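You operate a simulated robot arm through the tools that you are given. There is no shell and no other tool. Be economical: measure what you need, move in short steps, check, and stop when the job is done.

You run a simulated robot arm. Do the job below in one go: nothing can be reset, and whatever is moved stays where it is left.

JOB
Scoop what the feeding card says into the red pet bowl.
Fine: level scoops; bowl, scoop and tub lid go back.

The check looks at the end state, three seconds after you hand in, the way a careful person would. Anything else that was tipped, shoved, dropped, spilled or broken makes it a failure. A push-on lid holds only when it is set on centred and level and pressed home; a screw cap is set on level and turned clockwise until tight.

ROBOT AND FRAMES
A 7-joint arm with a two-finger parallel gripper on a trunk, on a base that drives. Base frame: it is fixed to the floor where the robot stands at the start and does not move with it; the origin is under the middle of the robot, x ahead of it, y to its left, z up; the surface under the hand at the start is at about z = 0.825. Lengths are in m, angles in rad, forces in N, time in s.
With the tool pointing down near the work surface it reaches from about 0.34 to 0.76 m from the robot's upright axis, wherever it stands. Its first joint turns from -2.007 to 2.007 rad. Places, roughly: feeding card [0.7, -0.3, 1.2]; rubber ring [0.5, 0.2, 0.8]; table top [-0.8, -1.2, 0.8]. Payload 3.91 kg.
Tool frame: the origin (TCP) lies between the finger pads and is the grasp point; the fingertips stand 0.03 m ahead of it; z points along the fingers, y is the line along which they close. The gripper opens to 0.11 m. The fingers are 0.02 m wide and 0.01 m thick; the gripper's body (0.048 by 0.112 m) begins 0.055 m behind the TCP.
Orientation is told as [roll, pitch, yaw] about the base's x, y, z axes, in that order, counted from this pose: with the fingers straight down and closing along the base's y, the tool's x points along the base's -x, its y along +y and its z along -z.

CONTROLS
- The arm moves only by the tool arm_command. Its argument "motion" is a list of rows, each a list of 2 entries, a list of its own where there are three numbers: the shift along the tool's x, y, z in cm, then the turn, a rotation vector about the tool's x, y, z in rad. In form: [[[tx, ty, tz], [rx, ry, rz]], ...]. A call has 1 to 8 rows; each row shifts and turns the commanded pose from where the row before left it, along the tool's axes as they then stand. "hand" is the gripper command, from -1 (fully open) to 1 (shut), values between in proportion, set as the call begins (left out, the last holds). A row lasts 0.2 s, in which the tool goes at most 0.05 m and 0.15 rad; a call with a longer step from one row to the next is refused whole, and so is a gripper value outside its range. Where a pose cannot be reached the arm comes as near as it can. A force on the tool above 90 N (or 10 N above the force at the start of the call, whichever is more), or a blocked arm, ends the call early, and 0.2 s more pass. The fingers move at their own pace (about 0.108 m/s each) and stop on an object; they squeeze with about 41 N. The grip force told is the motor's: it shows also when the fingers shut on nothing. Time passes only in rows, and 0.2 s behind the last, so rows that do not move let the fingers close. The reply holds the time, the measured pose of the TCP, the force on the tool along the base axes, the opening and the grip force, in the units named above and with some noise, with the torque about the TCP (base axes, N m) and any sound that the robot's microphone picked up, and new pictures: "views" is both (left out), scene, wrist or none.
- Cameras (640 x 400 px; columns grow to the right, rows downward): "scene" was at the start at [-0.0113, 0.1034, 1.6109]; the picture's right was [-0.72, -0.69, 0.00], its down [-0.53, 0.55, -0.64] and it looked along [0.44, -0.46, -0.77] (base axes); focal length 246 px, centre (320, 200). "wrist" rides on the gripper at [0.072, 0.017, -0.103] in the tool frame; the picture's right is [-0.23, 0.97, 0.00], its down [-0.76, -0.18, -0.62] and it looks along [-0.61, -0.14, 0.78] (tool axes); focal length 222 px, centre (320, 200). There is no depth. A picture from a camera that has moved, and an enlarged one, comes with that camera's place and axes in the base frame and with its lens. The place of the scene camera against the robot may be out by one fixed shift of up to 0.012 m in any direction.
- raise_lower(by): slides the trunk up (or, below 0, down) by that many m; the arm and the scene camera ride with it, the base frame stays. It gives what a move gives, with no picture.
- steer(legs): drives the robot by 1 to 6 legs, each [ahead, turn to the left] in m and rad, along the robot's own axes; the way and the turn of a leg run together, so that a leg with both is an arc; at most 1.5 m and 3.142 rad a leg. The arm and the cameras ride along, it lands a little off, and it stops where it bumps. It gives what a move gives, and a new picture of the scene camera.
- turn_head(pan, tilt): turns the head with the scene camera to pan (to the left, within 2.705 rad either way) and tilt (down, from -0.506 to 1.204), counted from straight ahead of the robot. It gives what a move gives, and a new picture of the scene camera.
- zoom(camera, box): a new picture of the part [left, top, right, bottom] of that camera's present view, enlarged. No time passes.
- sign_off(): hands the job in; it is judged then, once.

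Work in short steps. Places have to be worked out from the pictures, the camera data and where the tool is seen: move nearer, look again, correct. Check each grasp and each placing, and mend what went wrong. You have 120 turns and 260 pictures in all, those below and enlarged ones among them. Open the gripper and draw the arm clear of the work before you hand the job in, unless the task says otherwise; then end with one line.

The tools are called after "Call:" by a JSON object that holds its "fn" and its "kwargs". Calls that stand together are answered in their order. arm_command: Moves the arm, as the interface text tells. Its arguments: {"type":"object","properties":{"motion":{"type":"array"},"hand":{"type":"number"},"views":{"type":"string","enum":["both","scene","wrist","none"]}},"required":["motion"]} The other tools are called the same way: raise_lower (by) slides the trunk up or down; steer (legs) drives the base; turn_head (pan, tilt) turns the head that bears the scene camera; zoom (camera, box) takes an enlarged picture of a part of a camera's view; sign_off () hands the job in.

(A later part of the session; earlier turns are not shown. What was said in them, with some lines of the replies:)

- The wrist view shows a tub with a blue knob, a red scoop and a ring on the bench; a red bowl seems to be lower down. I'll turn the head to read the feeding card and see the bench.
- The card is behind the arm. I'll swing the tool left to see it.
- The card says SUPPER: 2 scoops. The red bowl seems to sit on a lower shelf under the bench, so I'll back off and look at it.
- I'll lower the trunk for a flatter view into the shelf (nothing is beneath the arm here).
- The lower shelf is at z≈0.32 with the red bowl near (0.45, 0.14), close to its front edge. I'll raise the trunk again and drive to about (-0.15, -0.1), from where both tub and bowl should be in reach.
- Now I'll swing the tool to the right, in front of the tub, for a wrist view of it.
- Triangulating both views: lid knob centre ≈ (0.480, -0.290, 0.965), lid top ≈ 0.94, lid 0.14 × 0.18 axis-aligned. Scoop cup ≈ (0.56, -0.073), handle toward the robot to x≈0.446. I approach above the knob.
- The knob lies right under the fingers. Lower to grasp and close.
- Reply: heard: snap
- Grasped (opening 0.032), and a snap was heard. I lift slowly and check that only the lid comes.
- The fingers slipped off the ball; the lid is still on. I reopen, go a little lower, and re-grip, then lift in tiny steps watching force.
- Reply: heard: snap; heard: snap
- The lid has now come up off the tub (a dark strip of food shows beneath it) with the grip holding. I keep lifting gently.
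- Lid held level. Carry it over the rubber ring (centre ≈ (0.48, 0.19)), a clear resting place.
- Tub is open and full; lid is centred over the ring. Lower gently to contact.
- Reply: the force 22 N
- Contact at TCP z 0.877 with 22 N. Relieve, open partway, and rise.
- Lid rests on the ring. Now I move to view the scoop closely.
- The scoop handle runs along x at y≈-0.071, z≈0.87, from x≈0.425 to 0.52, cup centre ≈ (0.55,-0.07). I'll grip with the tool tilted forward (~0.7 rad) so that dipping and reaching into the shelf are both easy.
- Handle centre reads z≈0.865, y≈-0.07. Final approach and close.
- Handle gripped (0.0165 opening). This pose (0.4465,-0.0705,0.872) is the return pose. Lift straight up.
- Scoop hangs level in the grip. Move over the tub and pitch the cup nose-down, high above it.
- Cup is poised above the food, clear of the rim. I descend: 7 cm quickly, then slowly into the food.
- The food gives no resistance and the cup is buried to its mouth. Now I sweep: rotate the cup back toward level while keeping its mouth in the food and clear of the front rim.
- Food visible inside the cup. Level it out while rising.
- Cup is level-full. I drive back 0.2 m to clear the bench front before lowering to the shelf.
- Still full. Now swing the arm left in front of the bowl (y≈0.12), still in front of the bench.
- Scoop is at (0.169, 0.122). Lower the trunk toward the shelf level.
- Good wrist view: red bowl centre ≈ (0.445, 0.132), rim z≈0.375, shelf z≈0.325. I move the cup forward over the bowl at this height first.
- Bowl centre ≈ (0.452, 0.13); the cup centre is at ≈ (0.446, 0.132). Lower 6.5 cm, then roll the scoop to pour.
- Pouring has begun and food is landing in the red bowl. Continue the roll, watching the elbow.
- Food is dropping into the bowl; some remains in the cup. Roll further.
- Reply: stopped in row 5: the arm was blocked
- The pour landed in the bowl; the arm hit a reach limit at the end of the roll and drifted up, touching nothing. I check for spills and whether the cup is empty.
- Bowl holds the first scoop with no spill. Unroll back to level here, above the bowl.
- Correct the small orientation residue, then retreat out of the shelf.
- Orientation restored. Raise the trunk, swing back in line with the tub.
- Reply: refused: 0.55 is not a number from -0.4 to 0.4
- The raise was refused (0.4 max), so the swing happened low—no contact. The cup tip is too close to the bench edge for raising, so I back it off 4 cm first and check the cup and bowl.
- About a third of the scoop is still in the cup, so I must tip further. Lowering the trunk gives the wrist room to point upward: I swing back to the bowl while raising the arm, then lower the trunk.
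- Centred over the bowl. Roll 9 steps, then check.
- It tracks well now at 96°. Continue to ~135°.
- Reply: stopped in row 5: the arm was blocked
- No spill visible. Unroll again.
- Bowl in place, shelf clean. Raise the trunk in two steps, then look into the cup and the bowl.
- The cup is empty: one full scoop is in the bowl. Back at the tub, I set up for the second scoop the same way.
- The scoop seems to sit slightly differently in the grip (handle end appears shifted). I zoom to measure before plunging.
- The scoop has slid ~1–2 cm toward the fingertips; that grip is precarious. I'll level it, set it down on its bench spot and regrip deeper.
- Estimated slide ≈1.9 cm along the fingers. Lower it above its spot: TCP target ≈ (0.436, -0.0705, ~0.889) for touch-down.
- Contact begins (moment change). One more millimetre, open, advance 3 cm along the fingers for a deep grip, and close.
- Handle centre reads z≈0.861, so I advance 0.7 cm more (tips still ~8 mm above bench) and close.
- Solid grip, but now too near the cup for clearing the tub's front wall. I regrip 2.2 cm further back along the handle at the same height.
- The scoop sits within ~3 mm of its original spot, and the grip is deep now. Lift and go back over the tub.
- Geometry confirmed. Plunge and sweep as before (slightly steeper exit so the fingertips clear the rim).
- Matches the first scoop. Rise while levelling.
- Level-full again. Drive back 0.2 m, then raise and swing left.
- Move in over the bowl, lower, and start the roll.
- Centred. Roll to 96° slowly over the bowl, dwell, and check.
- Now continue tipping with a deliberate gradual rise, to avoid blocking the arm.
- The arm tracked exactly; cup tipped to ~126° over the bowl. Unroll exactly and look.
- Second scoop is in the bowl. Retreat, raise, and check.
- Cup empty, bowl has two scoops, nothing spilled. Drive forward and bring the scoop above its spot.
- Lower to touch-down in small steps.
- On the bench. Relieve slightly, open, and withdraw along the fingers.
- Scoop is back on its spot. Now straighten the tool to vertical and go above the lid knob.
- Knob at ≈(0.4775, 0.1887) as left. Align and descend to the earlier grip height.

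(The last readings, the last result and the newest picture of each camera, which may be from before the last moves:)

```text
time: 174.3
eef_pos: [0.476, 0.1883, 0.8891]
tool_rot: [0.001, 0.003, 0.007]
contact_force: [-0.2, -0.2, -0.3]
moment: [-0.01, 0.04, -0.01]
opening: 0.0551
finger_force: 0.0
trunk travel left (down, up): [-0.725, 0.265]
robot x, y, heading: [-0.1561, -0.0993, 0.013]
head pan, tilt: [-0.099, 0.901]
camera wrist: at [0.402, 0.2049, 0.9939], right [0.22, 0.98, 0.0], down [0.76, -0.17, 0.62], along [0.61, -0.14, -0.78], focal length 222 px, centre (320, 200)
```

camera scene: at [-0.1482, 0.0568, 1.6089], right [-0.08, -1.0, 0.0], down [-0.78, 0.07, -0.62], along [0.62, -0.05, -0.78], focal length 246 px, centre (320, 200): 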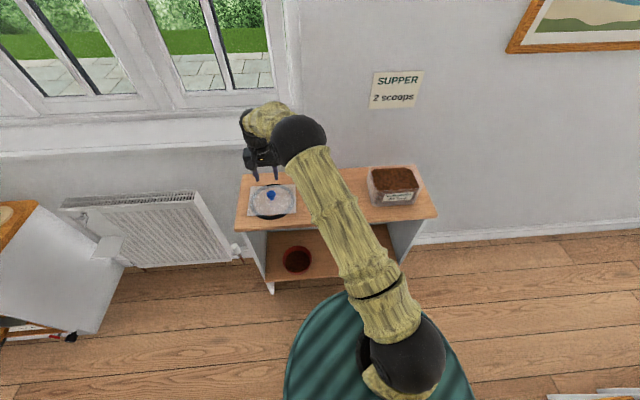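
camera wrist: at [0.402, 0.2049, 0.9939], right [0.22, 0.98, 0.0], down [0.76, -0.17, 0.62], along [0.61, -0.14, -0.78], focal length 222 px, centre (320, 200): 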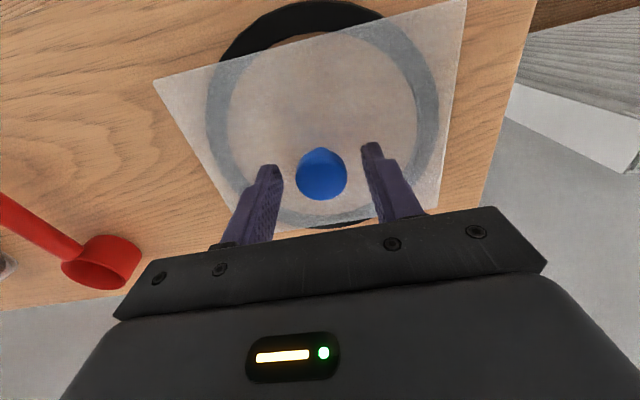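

Call:
{"fn": "arm_command", "kwargs": {"motion": [[[-0.1, 0, 1.2], [0, 0, 0]]], "views": "none"}}

Call:
{"fn": "arm_command", "kwargs": {"motion": [[[0, 0, 0], [0, 0, 0]], [[0, 0, 0], [0, 0, 0]], [[0, 0, 0], [0, 0, 0]]], "hand": 1.0, "views": "wrist"}}

Call:
{"fn": "arm_command", "kwargs": {"motion": [[[0, 0, -1], [0, 0, 0]], [[0, 0, -3], [0, 0, 0]], [[0, 0, -4], [0, 0, 0]], [[0, 0, -4.5], [0, 0, 0]], [[0, 0, -4.5], [0, 0, 0]]]}}

```text
time: 174.7
eef_pos: [0.4768, 0.189, 0.8783]
tool_rot: [0.003, 0.002, 0.006]
contact_force: [-0.2, -0.1, 0.4]
moment: [0.01, 0.0, -0.02]
opening: 0.0548
finger_force: 0.0
trunk travel left (down, up): [-0.725, 0.265]
robot x, y, heading: [-0.1543, -0.0937, 0.014]
head pan, tilt: [-0.099, 0.901]
```

```text
time: 175.5
eef_pos: [0.4763, 0.1881, 0.8784]
tool_rot: [0.003, 0.002, 0.007]
contact_force: [0.9, 0.6, -0.5]
moment: [-0.01, -0.05, -0.01]
opening: 0.0317
finger_force: 41.2
trunk travel left (down, up): [-0.725, 0.265]
robot x, y, heading: [-0.1582, -0.0943, 0.016]
head pan, tilt: [-0.099, 0.901]
camera wrist: at [0.4032, 0.2051, 0.9828], right [0.22, 0.98, 0.0], down [0.76, -0.17, 0.62], along [0.61, -0.14, -0.78], focal length 222 px, centre (320, 200)
```

wrist: 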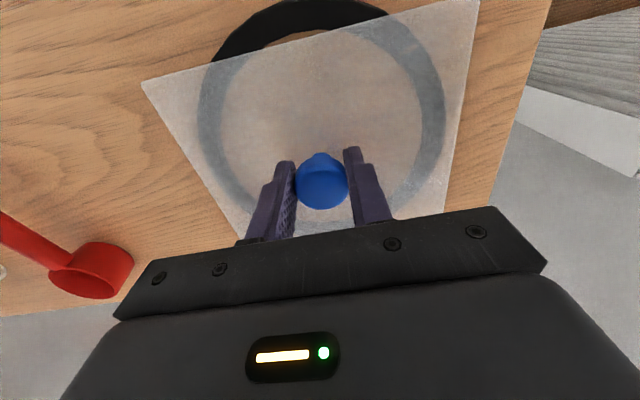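

```text
time: 176.7
eef_pos: [0.4751, 0.1913, 1.0476]
tool_rot: [0.001, 0.003, 0.007]
contact_force: [0.2, -0.6, -1.0]
moment: [-0.01, -0.03, 0.0]
opening: 0.0317
finger_force: 40.9
trunk travel left (down, up): [-0.725, 0.265]
robot x, y, heading: [-0.1585, -0.0936, 0.015]
head pan, tilt: [-0.099, 0.901]
camera scene: at [-0.1493, 0.0567, 1.6088], right [-0.08, -1.0, 0.0], down [-0.78, 0.07, -0.62], along [0.62, -0.05, -0.78], focal length 246 px, centre (320, 200)
camera wrist: at [0.4026, 0.2068, 1.1526], right [0.22, 0.98, 0.0], down [0.76, -0.17, 0.62], along [0.61, -0.14, -0.78], focal length 222 px, centre (320, 200)
```

scene: 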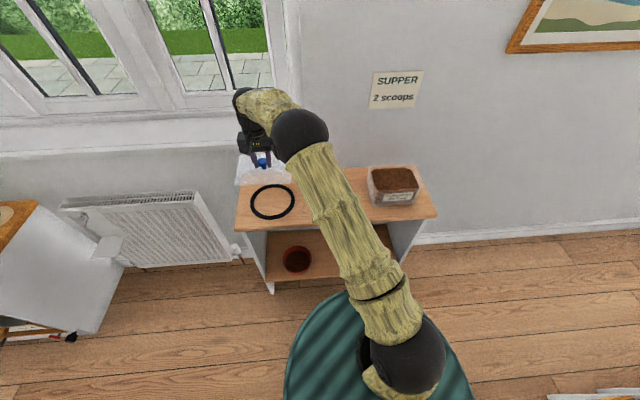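
wrist: 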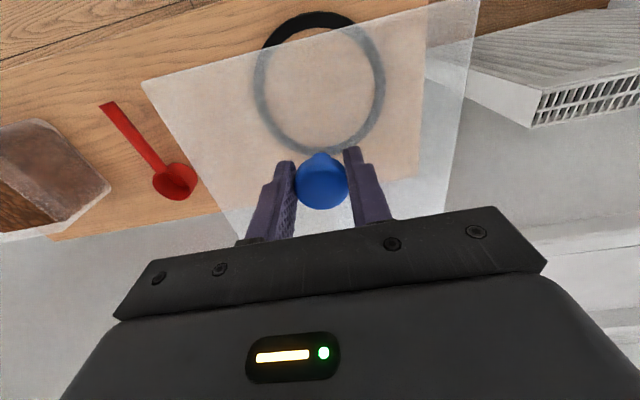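

Lid held, ring unmoved. Carry it back above the tub.

Call:
{"fn": "arm_command", "kwargs": {"motion": [[[0, -4.8, 0], [0, 0, 0]], [[0, -4.8, 0], [0, 0, 0]], [[0, -4.8, 0], [0, 0, 0]], [[0, -4.8, 0], [0, 0, 0]], [[0, -4.8, 0], [0, 0, 0]], [[0, -4.8, 0], [0, 0, 0]], [[0, -4.8, 0], [0, 0, 0]], [[0, -4.8, 0], [0, 0, 0]]], "views": "none"}}

Call:
{"fn": "arm_command", "kwargs": {"motion": [[[0, -4.8, 0], [0, 0, 0]], [[0, -4.8, 0], [0, 0, 0]], [[0, 0, 0], [0, 0, 0]]]}}

```text
time: 178.5
eef_pos: [0.4787, -0.1963, 1.0476]
tool_rot: [0.003, 0.002, 0.006]
contact_force: [0.3, -0.3, 1.0]
moment: [0.02, 0.0, -0.02]
opening: 0.0317
finger_force: 40.8
trunk travel left (down, up): [-0.725, 0.265]
robot x, y, heading: [-0.156, -0.0958, 0.009]
head pan, tilt: [-0.099, 0.901]
```

```text
time: 179.3
eef_pos: [0.481, -0.2921, 1.0479]
tool_rot: [0.002, 0.001, 0.006]
contact_force: [0.2, -0.2, -0.7]
moment: [-0.05, 0.04, 0.0]
opening: 0.032
finger_force: 40.8
trunk travel left (down, up): [-0.725, 0.265]
robot x, y, heading: [-0.1566, -0.0952, 0.019]
head pan, tilt: [-0.099, 0.901]
camera scene: at [-0.1488, 0.0572, 1.6088], right [-0.08, -1.0, 0.0], down [-0.78, 0.07, -0.62], along [0.62, -0.05, -0.78], focal length 246 px, centre (320, 200)
camera wrist: at [0.4074, -0.2758, 1.1524], right [0.22, 0.98, 0.0], down [0.76, -0.17, 0.62], along [0.61, -0.14, -0.78], focal length 222 px, centre (320, 200)
```

scene: 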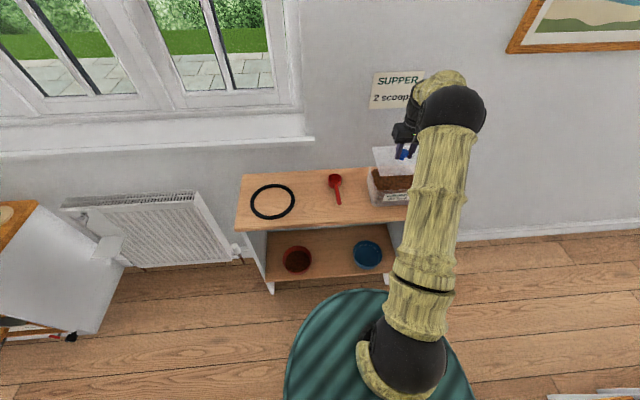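
wrist: 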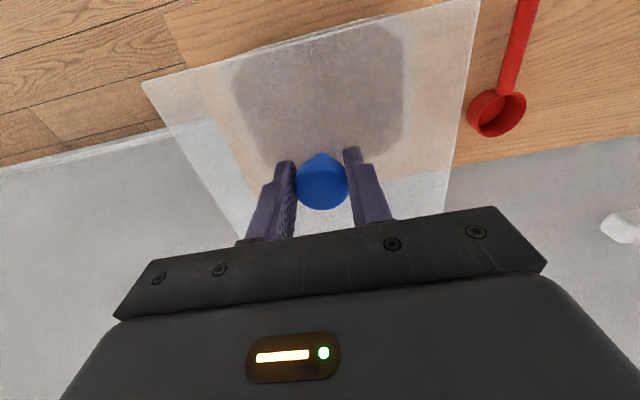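

Aligned as at removal. Lower to just above the rim.

Call:
{"fn": "arm_command", "kwargs": {"motion": [[[0, 0.15, 3], [0, 0, 0]], [[0, 0, 2.3], [0, 0, 0]], [[0, 0, 0.8], [0, 0, 0]]]}}

Call:
{"fn": "zoom", "kwargs": {"camera": "scene", "box": [340, 130, 430, 220]}}

```text
time: 180.1
eef_pos: [0.4821, -0.2906, 0.9876]
tool_rot: [0.002, 0.001, 0.006]
contact_force: [0.4, 0.2, -0.8]
moment: [0.02, 0.03, 0.03]
opening: 0.0319
finger_force: 41.7
trunk travel left (down, up): [-0.725, 0.265]
robot x, y, heading: [-0.1547, -0.0945, 0.017]
head pan, tilt: [-0.099, 0.901]
camera scene: at [-0.1486, 0.0567, 1.6089], right [-0.08, -1.0, 0.0], down [-0.78, 0.07, -0.62], along [0.62, -0.05, -0.78], focal length 246 px, centre (320, 200)
camera wrist: at [0.4069, -0.2736, 1.0913], right [0.22, 0.98, 0.0], down [0.76, -0.17, 0.62], along [0.61, -0.14, -0.78], focal length 222 px, centre (320, 200)
```

scene: 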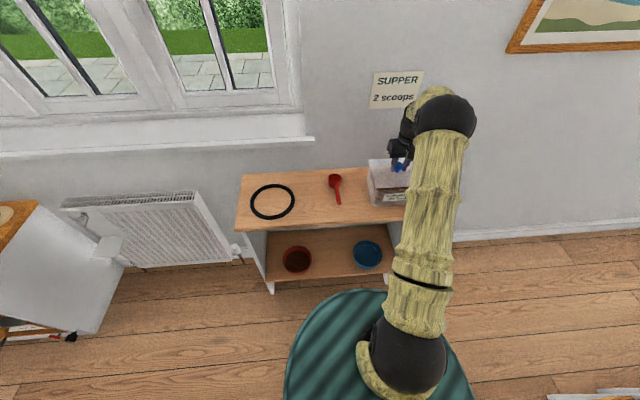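
wrist: 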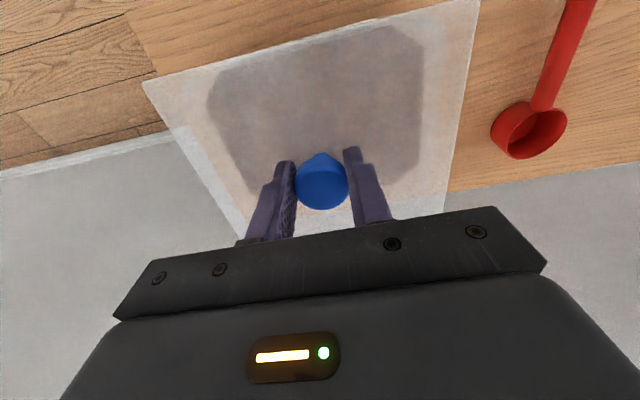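

```text
4.44 times, centred on (385, 175) of scene
camera zoom: at [-0.1486, 0.0567, 1.6089], right [-0.08, -1.0, 0.0], down [-0.78, 0.07, -0.62], along [0.62, -0.05, -0.78], focal length 1095 px, centre (31, 311)
```

zoom: 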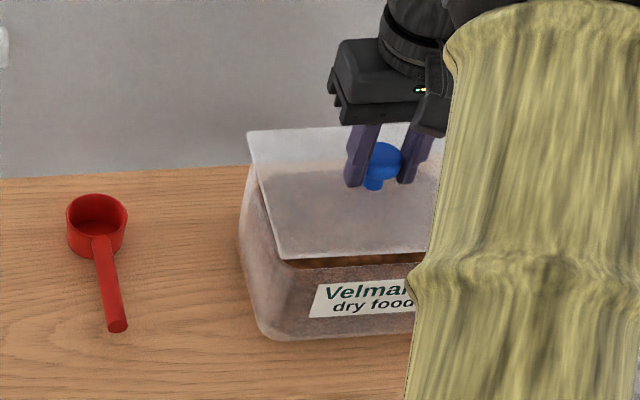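

Call:
{"fn": "arm_command", "kwargs": {"motion": [[[0.05, 0, 0.6], [0, 0, 0]], [[0, 0, 0.5], [0, 0, 0]]], "views": "none"}}

Call:
{"fn": "arm_command", "kwargs": {"motion": [[[0, 0, 0.3], [0, 0, 0]]], "views": "none"}}

Call:
{"fn": "arm_command", "kwargs": {"motion": [[[0, 0, 0.3], [0, 0, 0]]], "views": "wrist"}}

Call:
{"fn": "zoom", "kwargs": {"camera": "scene", "box": [340, 130, 430, 220]}}

```text
time: 180.7
eef_pos: [0.4811, -0.29, 0.9755]
tool_rot: [0.002, 0.002, 0.006]
contact_force: [-0.6, 0.3, -0.9]
moment: [-0.01, 0.0, -0.01]
opening: 0.0317
finger_force: 41.0
trunk travel left (down, up): [-0.725, 0.265]
robot x, y, heading: [-0.1546, -0.0943, 0.013]
head pan, tilt: [-0.099, 0.901]
```

```text
time: 181.1
eef_pos: [0.4806, -0.2898, 0.9726]
tool_rot: [0.002, 0.003, 0.007]
contact_force: [0.4, 0.6, 0.2]
moment: [0.0, -0.03, -0.01]
opening: 0.0317
finger_force: 41.3
trunk travel left (down, up): [-0.725, 0.265]
robot x, y, heading: [-0.1589, -0.0934, 0.015]
head pan, tilt: [-0.099, 0.901]
```

```text
time: 181.5
eef_pos: [0.4791, -0.289, 0.9708]
tool_rot: [0.004, 0.001, 0.007]
contact_force: [-2.6, -1.3, 5.8]
moment: [0.01, 0.26, 0.06]
opening: 0.032
finger_force: 40.9
trunk travel left (down, up): [-0.725, 0.265]
robot x, y, heading: [-0.1558, -0.0946, 0.022]
head pan, tilt: [-0.099, 0.901]
heard: snap
camera wrist: at [0.4063, -0.2736, 1.0751], right [0.22, 0.98, 0.0], down [0.76, -0.17, 0.62], along [0.61, -0.14, -0.78], focal length 222 px, centre (320, 200)
```

wrist: 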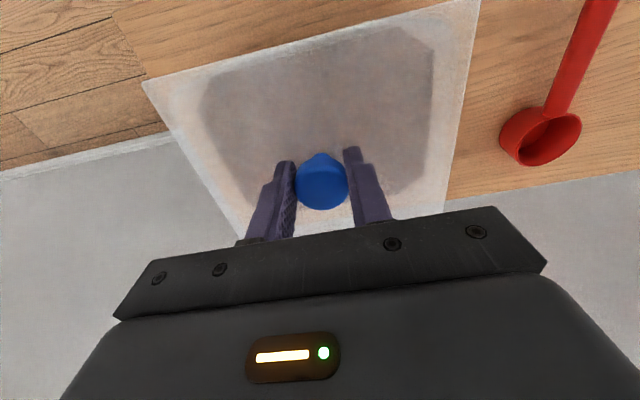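

```text
4.44 times, centred on (385, 175) of scene
camera zoom: at [-0.1497, 0.0567, 1.609], right [-0.08, -1.0, 0.0], down [-0.78, 0.07, -0.62], along [0.62, -0.05, -0.78], focal length 1095 px, centre (31, 311)
```

zoom: 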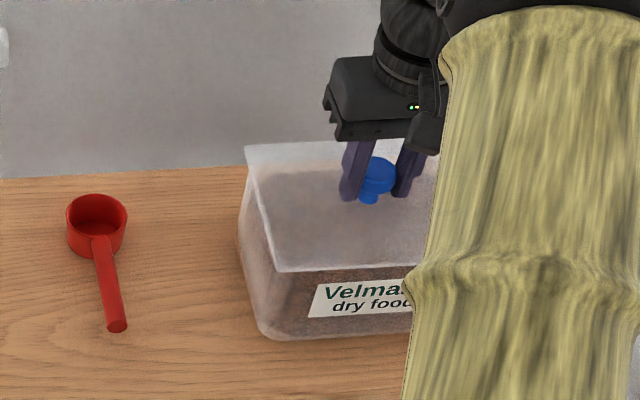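

Snap heard: seated. Press a little more, then relieve and release.

Call:
{"fn": "arm_command", "kwargs": {"motion": [[[0, 0, 0.3], [0, 0, 0]]], "views": "none"}}

Call:
{"fn": "arm_command", "kwargs": {"motion": [[[0, 0, 0.2], [0, 0, 0]]], "views": "none"}}

Call:
{"fn": "arm_command", "kwargs": {"motion": [[[0, 0, 0], [0, 0, 0]], [[0, 0, 0], [0, 0, 0]]], "hand": 0.0, "views": "none"}}

Call:
{"fn": "arm_command", "kwargs": {"motion": [[[0, 0, -2], [0, 0, 0]], [[0, 0, -4], [0, 0, 0]], [[0, 0, -1], [0, 0, 0]]]}}

Call:
{"fn": "zoom", "kwargs": {"camera": "scene", "box": [340, 130, 430, 220]}}

```text
time: 181.9
eef_pos: [0.4804, -0.2901, 0.9708]
tool_rot: [-0.001, -0.004, 0.007]
contact_force: [-2.4, -3.3, 24.8]
moment: [-0.04, 0.58, -0.01]
opening: 0.0319
finger_force: 40.4
trunk travel left (down, up): [-0.725, 0.265]
robot x, y, heading: [-0.1568, -0.0943, 0.014]
head pan, tilt: [-0.099, 0.901]
```

```text
time: 182.3
eef_pos: [0.4803, -0.2905, 0.97]
tool_rot: [-0.002, -0.01, 0.007]
contact_force: [0.0, -5.3, 40.6]
moment: [-0.12, 0.0, -0.02]
opening: 0.0318
finger_force: 40.9
trunk travel left (down, up): [-0.725, 0.265]
robot x, y, heading: [-0.1567, -0.0982, 0.015]
head pan, tilt: [-0.099, 0.901]
```

```text
time: 182.9
eef_pos: [0.4814, -0.2877, 0.9635]
tool_rot: [0.002, 0.002, 0.01]
contact_force: [0.0, 3.6, 5.6]
moment: [-0.08, -0.04, 0.0]
opening: 0.0529
finger_force: 0.1
trunk travel left (down, up): [-0.725, 0.265]
robot x, y, heading: [-0.155, -0.0961, 0.016]
head pan, tilt: [-0.099, 0.901]
```

```text
time: 183.7
eef_pos: [0.4803, -0.2904, 1.0359]
tool_rot: [0.002, 0.003, 0.007]
contact_force: [0.2, 0.2, 0.1]
moment: [-0.03, -0.04, 0.0]
opening: 0.0549
finger_force: 0.1
trunk travel left (down, up): [-0.725, 0.265]
robot x, y, heading: [-0.159, -0.0969, 0.01]
head pan, tilt: [-0.099, 0.901]
camera scene: at [-0.1487, 0.0569, 1.6088], right [-0.08, -1.0, 0.0], down [-0.78, 0.07, -0.62], along [0.62, -0.05, -0.78], focal length 246 px, centre (320, 200)
camera wrist: at [0.4063, -0.2736, 1.1394], right [0.22, 0.98, 0.0], down [0.76, -0.17, 0.62], along [0.61, -0.14, -0.78], focal length 222 px, centre (320, 200)
```

scene: 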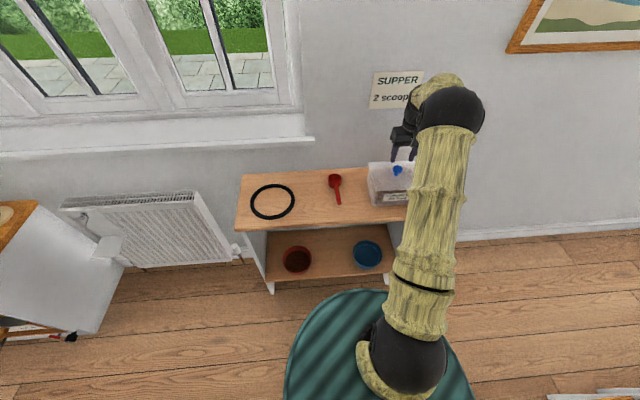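
wrist: 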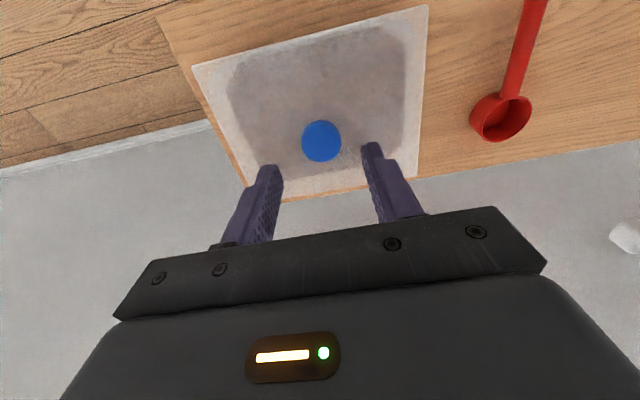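

```text
4.44 times, centred on (385, 175) of scene
camera zoom: at [-0.1487, 0.0569, 1.6088], right [-0.08, -1.0, 0.0], down [-0.78, 0.07, -0.62], along [0.62, -0.05, -0.78], focal length 1095 px, centre (31, 311)
```

zoom: 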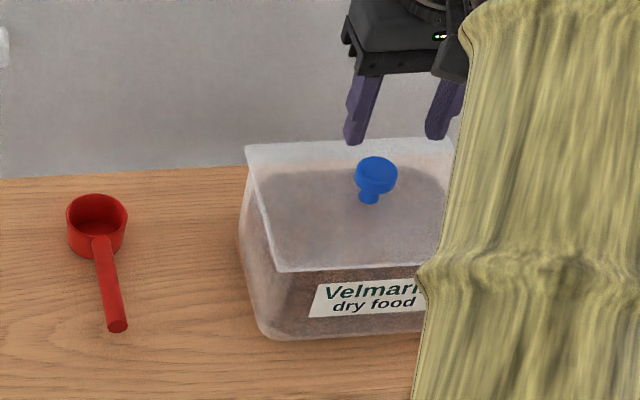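

Lid looks level and centred. I confirm with a press on the knob top with closed fingers.

Call:
{"fn": "arm_command", "kwargs": {"motion": [[[0, 0, 0], [0, 0, 0]], [[0, 0, 0], [0, 0, 0]], [[0, 0, 1.6], [0, 0, 0]]], "hand": 1.0, "views": "none"}}

Call:
{"fn": "arm_command", "kwargs": {"motion": [[[0, 0, 0.4], [0, 0, 0]], [[0, 0, 0.3], [0, 0, 0]]], "views": "wrist"}}

Call:
{"fn": "arm_command", "kwargs": {"motion": [[[0, 0, 0.3], [0, 0, 0]]], "views": "none"}}

```text
time: 184.5
eef_pos: [0.4808, -0.2893, 1.018]
tool_rot: [0.002, 0.003, 0.007]
contact_force: [-0.3, 0.0, 0.4]
moment: [0.03, 0.02, -0.01]
opening: 0.0
finger_force: 37.7
trunk travel left (down, up): [-0.725, 0.265]
robot x, y, heading: [-0.1594, -0.096, 0.016]
head pan, tilt: [-0.099, 0.901]
```

```text
time: 185.1
eef_pos: [0.482, -0.29, 1.0103]
tool_rot: [0.001, 0.002, 0.006]
contact_force: [0.4, 0.2, -0.1]
moment: [0.0, -0.02, 0.01]
opening: 0.0
finger_force: 37.5
trunk travel left (down, up): [-0.725, 0.265]
robot x, y, heading: [-0.1598, -0.0963, 0.018]
head pan, tilt: [-0.099, 0.901]
camera wrist: at [0.4076, -0.2736, 1.1152], right [0.22, 0.98, 0.0], down [0.76, -0.17, 0.62], along [0.61, -0.14, -0.78], focal length 222 px, centre (320, 200)
```

wrist: 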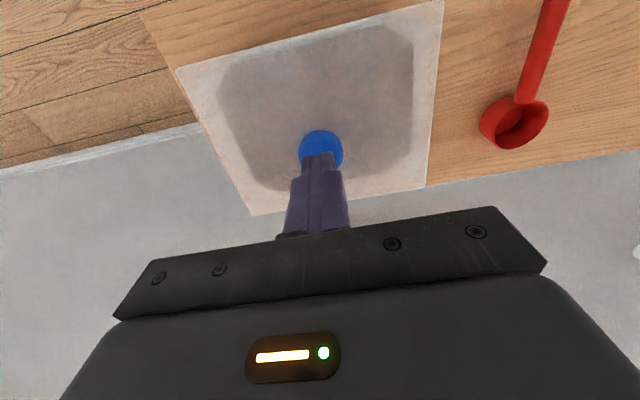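

```text
time: 185.5
eef_pos: [0.4816, -0.2912, 1.0066]
tool_rot: [0.002, 0.002, 0.009]
contact_force: [-1.0, -0.3, 0.9]
moment: [0.0, 0.01, -0.02]
opening: 0.0002
finger_force: 37.5
trunk travel left (down, up): [-0.725, 0.265]
robot x, y, heading: [-0.1591, -0.0929, 0.018]
head pan, tilt: [-0.099, 0.901]
```

Call:
{"fn": "arm_command", "kwargs": {"motion": [[[0, 0, 0.3], [0, 0, 0]]], "views": "none"}}

Call:
{"fn": "arm_command", "kwargs": {"motion": [[[0, 0, 0.3], [0, 0, 0]]], "views": "none"}}

Call:
{"fn": "arm_command", "kwargs": {"motion": [[[0, 0, 0.3], [0, 0, 0]]], "views": "none"}}

```text
time: 185.9
eef_pos: [0.4808, -0.2903, 1.0051]
tool_rot: [0.001, 0.001, 0.007]
contact_force: [-0.4, 0.3, -0.5]
moment: [0.03, -0.01, -0.05]
opening: 0.0
finger_force: 37.5
trunk travel left (down, up): [-0.725, 0.265]
robot x, y, heading: [-0.1606, -0.0928, 0.016]
head pan, tilt: [-0.099, 0.901]
```

```text
time: 186.3
eef_pos: [0.4797, -0.2899, 1.0016]
tool_rot: [0.0, 0.004, 0.009]
contact_force: [1.0, 0.1, 0.4]
moment: [-0.01, 0.01, -0.02]
opening: 0.0001
finger_force: 37.6
trunk travel left (down, up): [-0.725, 0.265]
robot x, y, heading: [-0.1549, -0.0965, 0.017]
head pan, tilt: [-0.099, 0.901]
```

```text
time: 186.7
eef_pos: [0.4807, -0.2902, 0.9985]
tool_rot: [0.001, 0.001, 0.007]
contact_force: [-0.6, -1.0, -0.2]
moment: [-0.01, 0.03, -0.01]
opening: 0.0
finger_force: 37.8
trunk travel left (down, up): [-0.725, 0.265]
robot x, y, heading: [-0.1586, -0.0927, 0.018]
head pan, tilt: [-0.099, 0.901]
```

Call:
{"fn": "arm_command", "kwargs": {"motion": [[[0, 0, 0.3], [0, 0, 0]]], "views": "none"}}

Call:
{"fn": "arm_command", "kwargs": {"motion": [[[0, 0, 0.3], [0, 0, 0]]], "views": "none"}}

Call:
{"fn": "arm_command", "kwargs": {"motion": [[[0, 0, 0.3], [0, 0, 0]]], "views": "wrist"}}

```text
time: 187.1
eef_pos: [0.4801, -0.2882, 0.9963]
tool_rot: [0.002, -0.001, 0.008]
contact_force: [-0.4, 1.8, 7.2]
moment: [0.01, -0.01, -0.04]
opening: 0.0002
finger_force: 38.3
trunk travel left (down, up): [-0.725, 0.265]
robot x, y, heading: [-0.157, -0.0944, 0.022]
head pan, tilt: [-0.099, 0.901]
```

```text
time: 187.5
eef_pos: [0.4806, -0.2886, 0.9971]
tool_rot: [-0.001, -0.006, 0.007]
contact_force: [-0.7, 1.3, 21.7]
moment: [0.02, -0.01, -0.01]
opening: 0.0
finger_force: 37.5
trunk travel left (down, up): [-0.725, 0.265]
robot x, y, heading: [-0.1575, -0.0969, 0.016]
head pan, tilt: [-0.099, 0.901]
```

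```text
time: 187.9
eef_pos: [0.479, -0.2886, 0.9973]
tool_rot: [-0.001, -0.009, 0.007]
contact_force: [5.2, 1.0, 42.9]
moment: [0.04, -0.04, -0.04]
opening: 0.0001
finger_force: 37.7
trunk travel left (down, up): [-0.725, 0.265]
robot x, y, heading: [-0.153, -0.0948, 0.014]
head pan, tilt: [-0.099, 0.901]
camera wrist: at [0.4052, -0.2722, 1.1004], right [0.22, 0.98, 0.0], down [0.76, -0.17, 0.63], along [0.62, -0.14, -0.78], focal length 222 px, centre (320, 200)
```

wrist: 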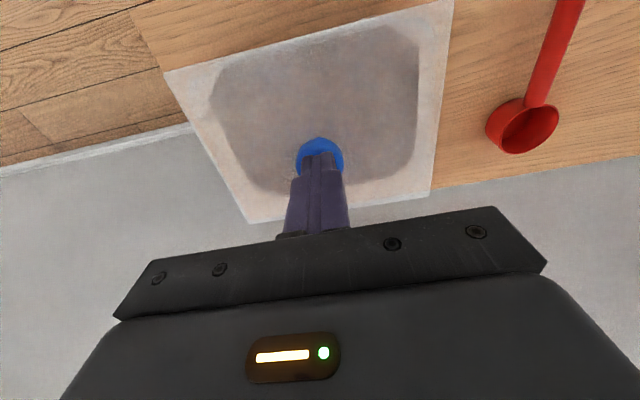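

43 N with no give: the lid is home. Rise, open and draw the arm clear, then a final look.

Call:
{"fn": "arm_command", "kwargs": {"motion": [[[0, 0, -1], [0, 0, 0]], [[0, 0, -4], [0, 0, 0]], [[0, 0, -4.5], [0, 0, 0]], [[0, 0, -4.5], [0, 0, 0]], [[0, 0, -4.5], [0, 0, 0]], [[3, 0, -3], [0, 0, 0]], [[4, 0, 0], [0, 0, 0]], [[4, 0, 0], [0, 0, 0]]], "hand": 1.0, "views": "none"}}

Call:
{"fn": "steer", "kwargs": {"legs": [[-0.25, 0]]}}

Call:
{"fn": "arm_command", "kwargs": {"motion": [[[0, -3, 0], [0, 0, 0]], [[0, -4, 0], [0, 0, 0]], [[0, -4, 0], [0, 0, 0]]], "hand": -1.0, "views": "scene"}}

Call:
{"fn": "zoom", "kwargs": {"camera": "scene", "box": [230, 120, 430, 270]}}

```text
time: 189.7
eef_pos: [0.3713, -0.2905, 1.208]
tool_rot: [0.002, -0.001, 0.008]
contact_force: [-0.5, 0.3, -0.5]
moment: [0.01, -0.01, 0.0]
opening: 0.0
finger_force: 37.6
trunk travel left (down, up): [-0.725, 0.265]
robot x, y, heading: [-0.1552, -0.0952, 0.017]
head pan, tilt: [-0.099, 0.901]
```

```text
time: 191.7
eef_pos: [0.1202, -0.2927, 1.2077]
tool_rot: [0.002, 0.001, 0.011]
contact_force: [0.8, 0.2, 0.6]
moment: [0.02, -0.05, -0.01]
opening: 0.0
finger_force: 37.5
trunk travel left (down, up): [-0.725, 0.265]
robot x, y, heading: [-0.4095, -0.1011, 0.017]
head pan, tilt: [-0.099, 0.901]
camera scene: at [-0.4027, 0.0525, 1.6089], right [-0.08, -1.0, 0.0], down [-0.78, 0.06, -0.62], along [0.62, -0.05, -0.78], focal length 246 px, centre (320, 200)
```

scene: 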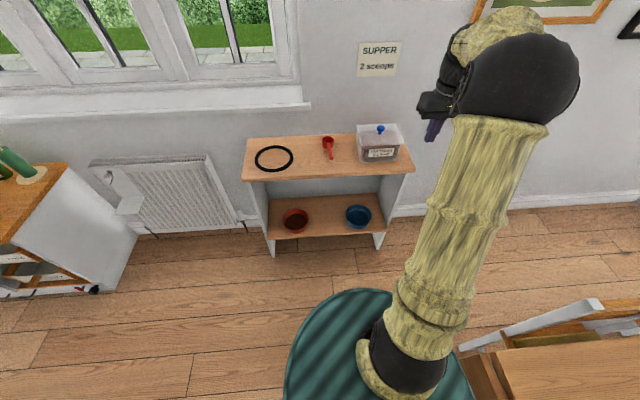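

```text
time: 192.5
eef_pos: [0.1231, -0.4033, 1.2072]
tool_rot: [0.003, 0.002, 0.011]
contact_force: [-0.3, 0.2, 0.6]
moment: [-0.01, 0.03, 0.01]
opening: 0.1102
finger_force: 0.0
trunk travel left (down, up): [-0.725, 0.265]
robot x, y, heading: [-0.4072, -0.0976, 0.015]
head pan, tilt: [-0.099, 0.901]
camera scene: at [-0.4014, 0.0511, 1.609], right [-0.08, -1.0, 0.0], down [-0.78, 0.06, -0.62], along [0.62, -0.05, -0.78], focal length 246 px, centre (320, 200)
```

scene: 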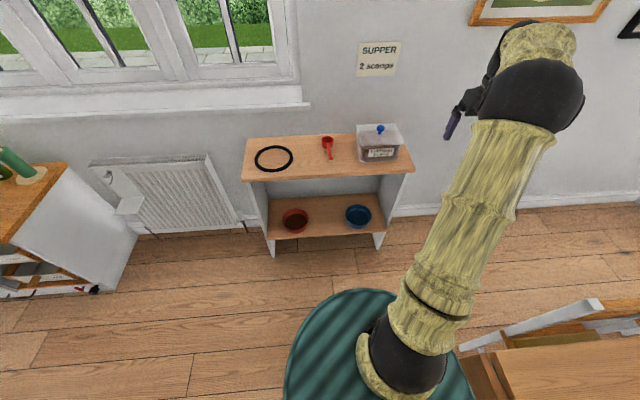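

```text
2.67 times, centred on (330, 195) of scene
camera zoom: at [-0.4014, 0.0511, 1.609], right [-0.08, -1.0, 0.0], down [-0.78, 0.06, -0.62], along [0.62, -0.05, -0.78], focal length 657 px, centre (293, 213)
```

zoom: 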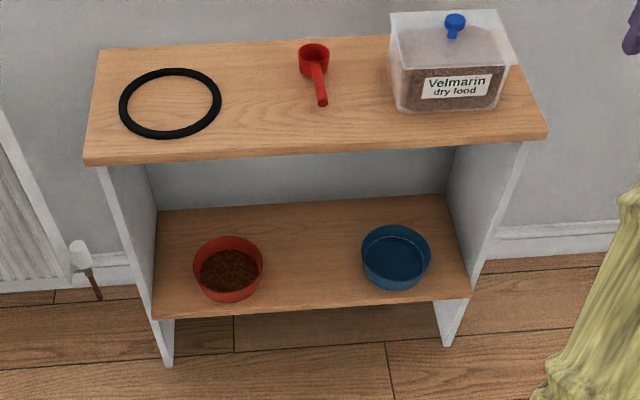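

The bowl holds two level scoops in its original place, the scoop is back on the bench, the lid is pressed on, the ring and blue bowl are undisturbed, and nothing is spilled. Handing in.

Call:
{"fn": "sign_off", "kwargs": {}}

```text
The job is handed in.
```

The red bowl has two level scoops, as the feeding card says; the bowl never left its spot on the lower shelf. The scoop is back within a few millimetres of where it was, and the tub lid is back on and pressed home.
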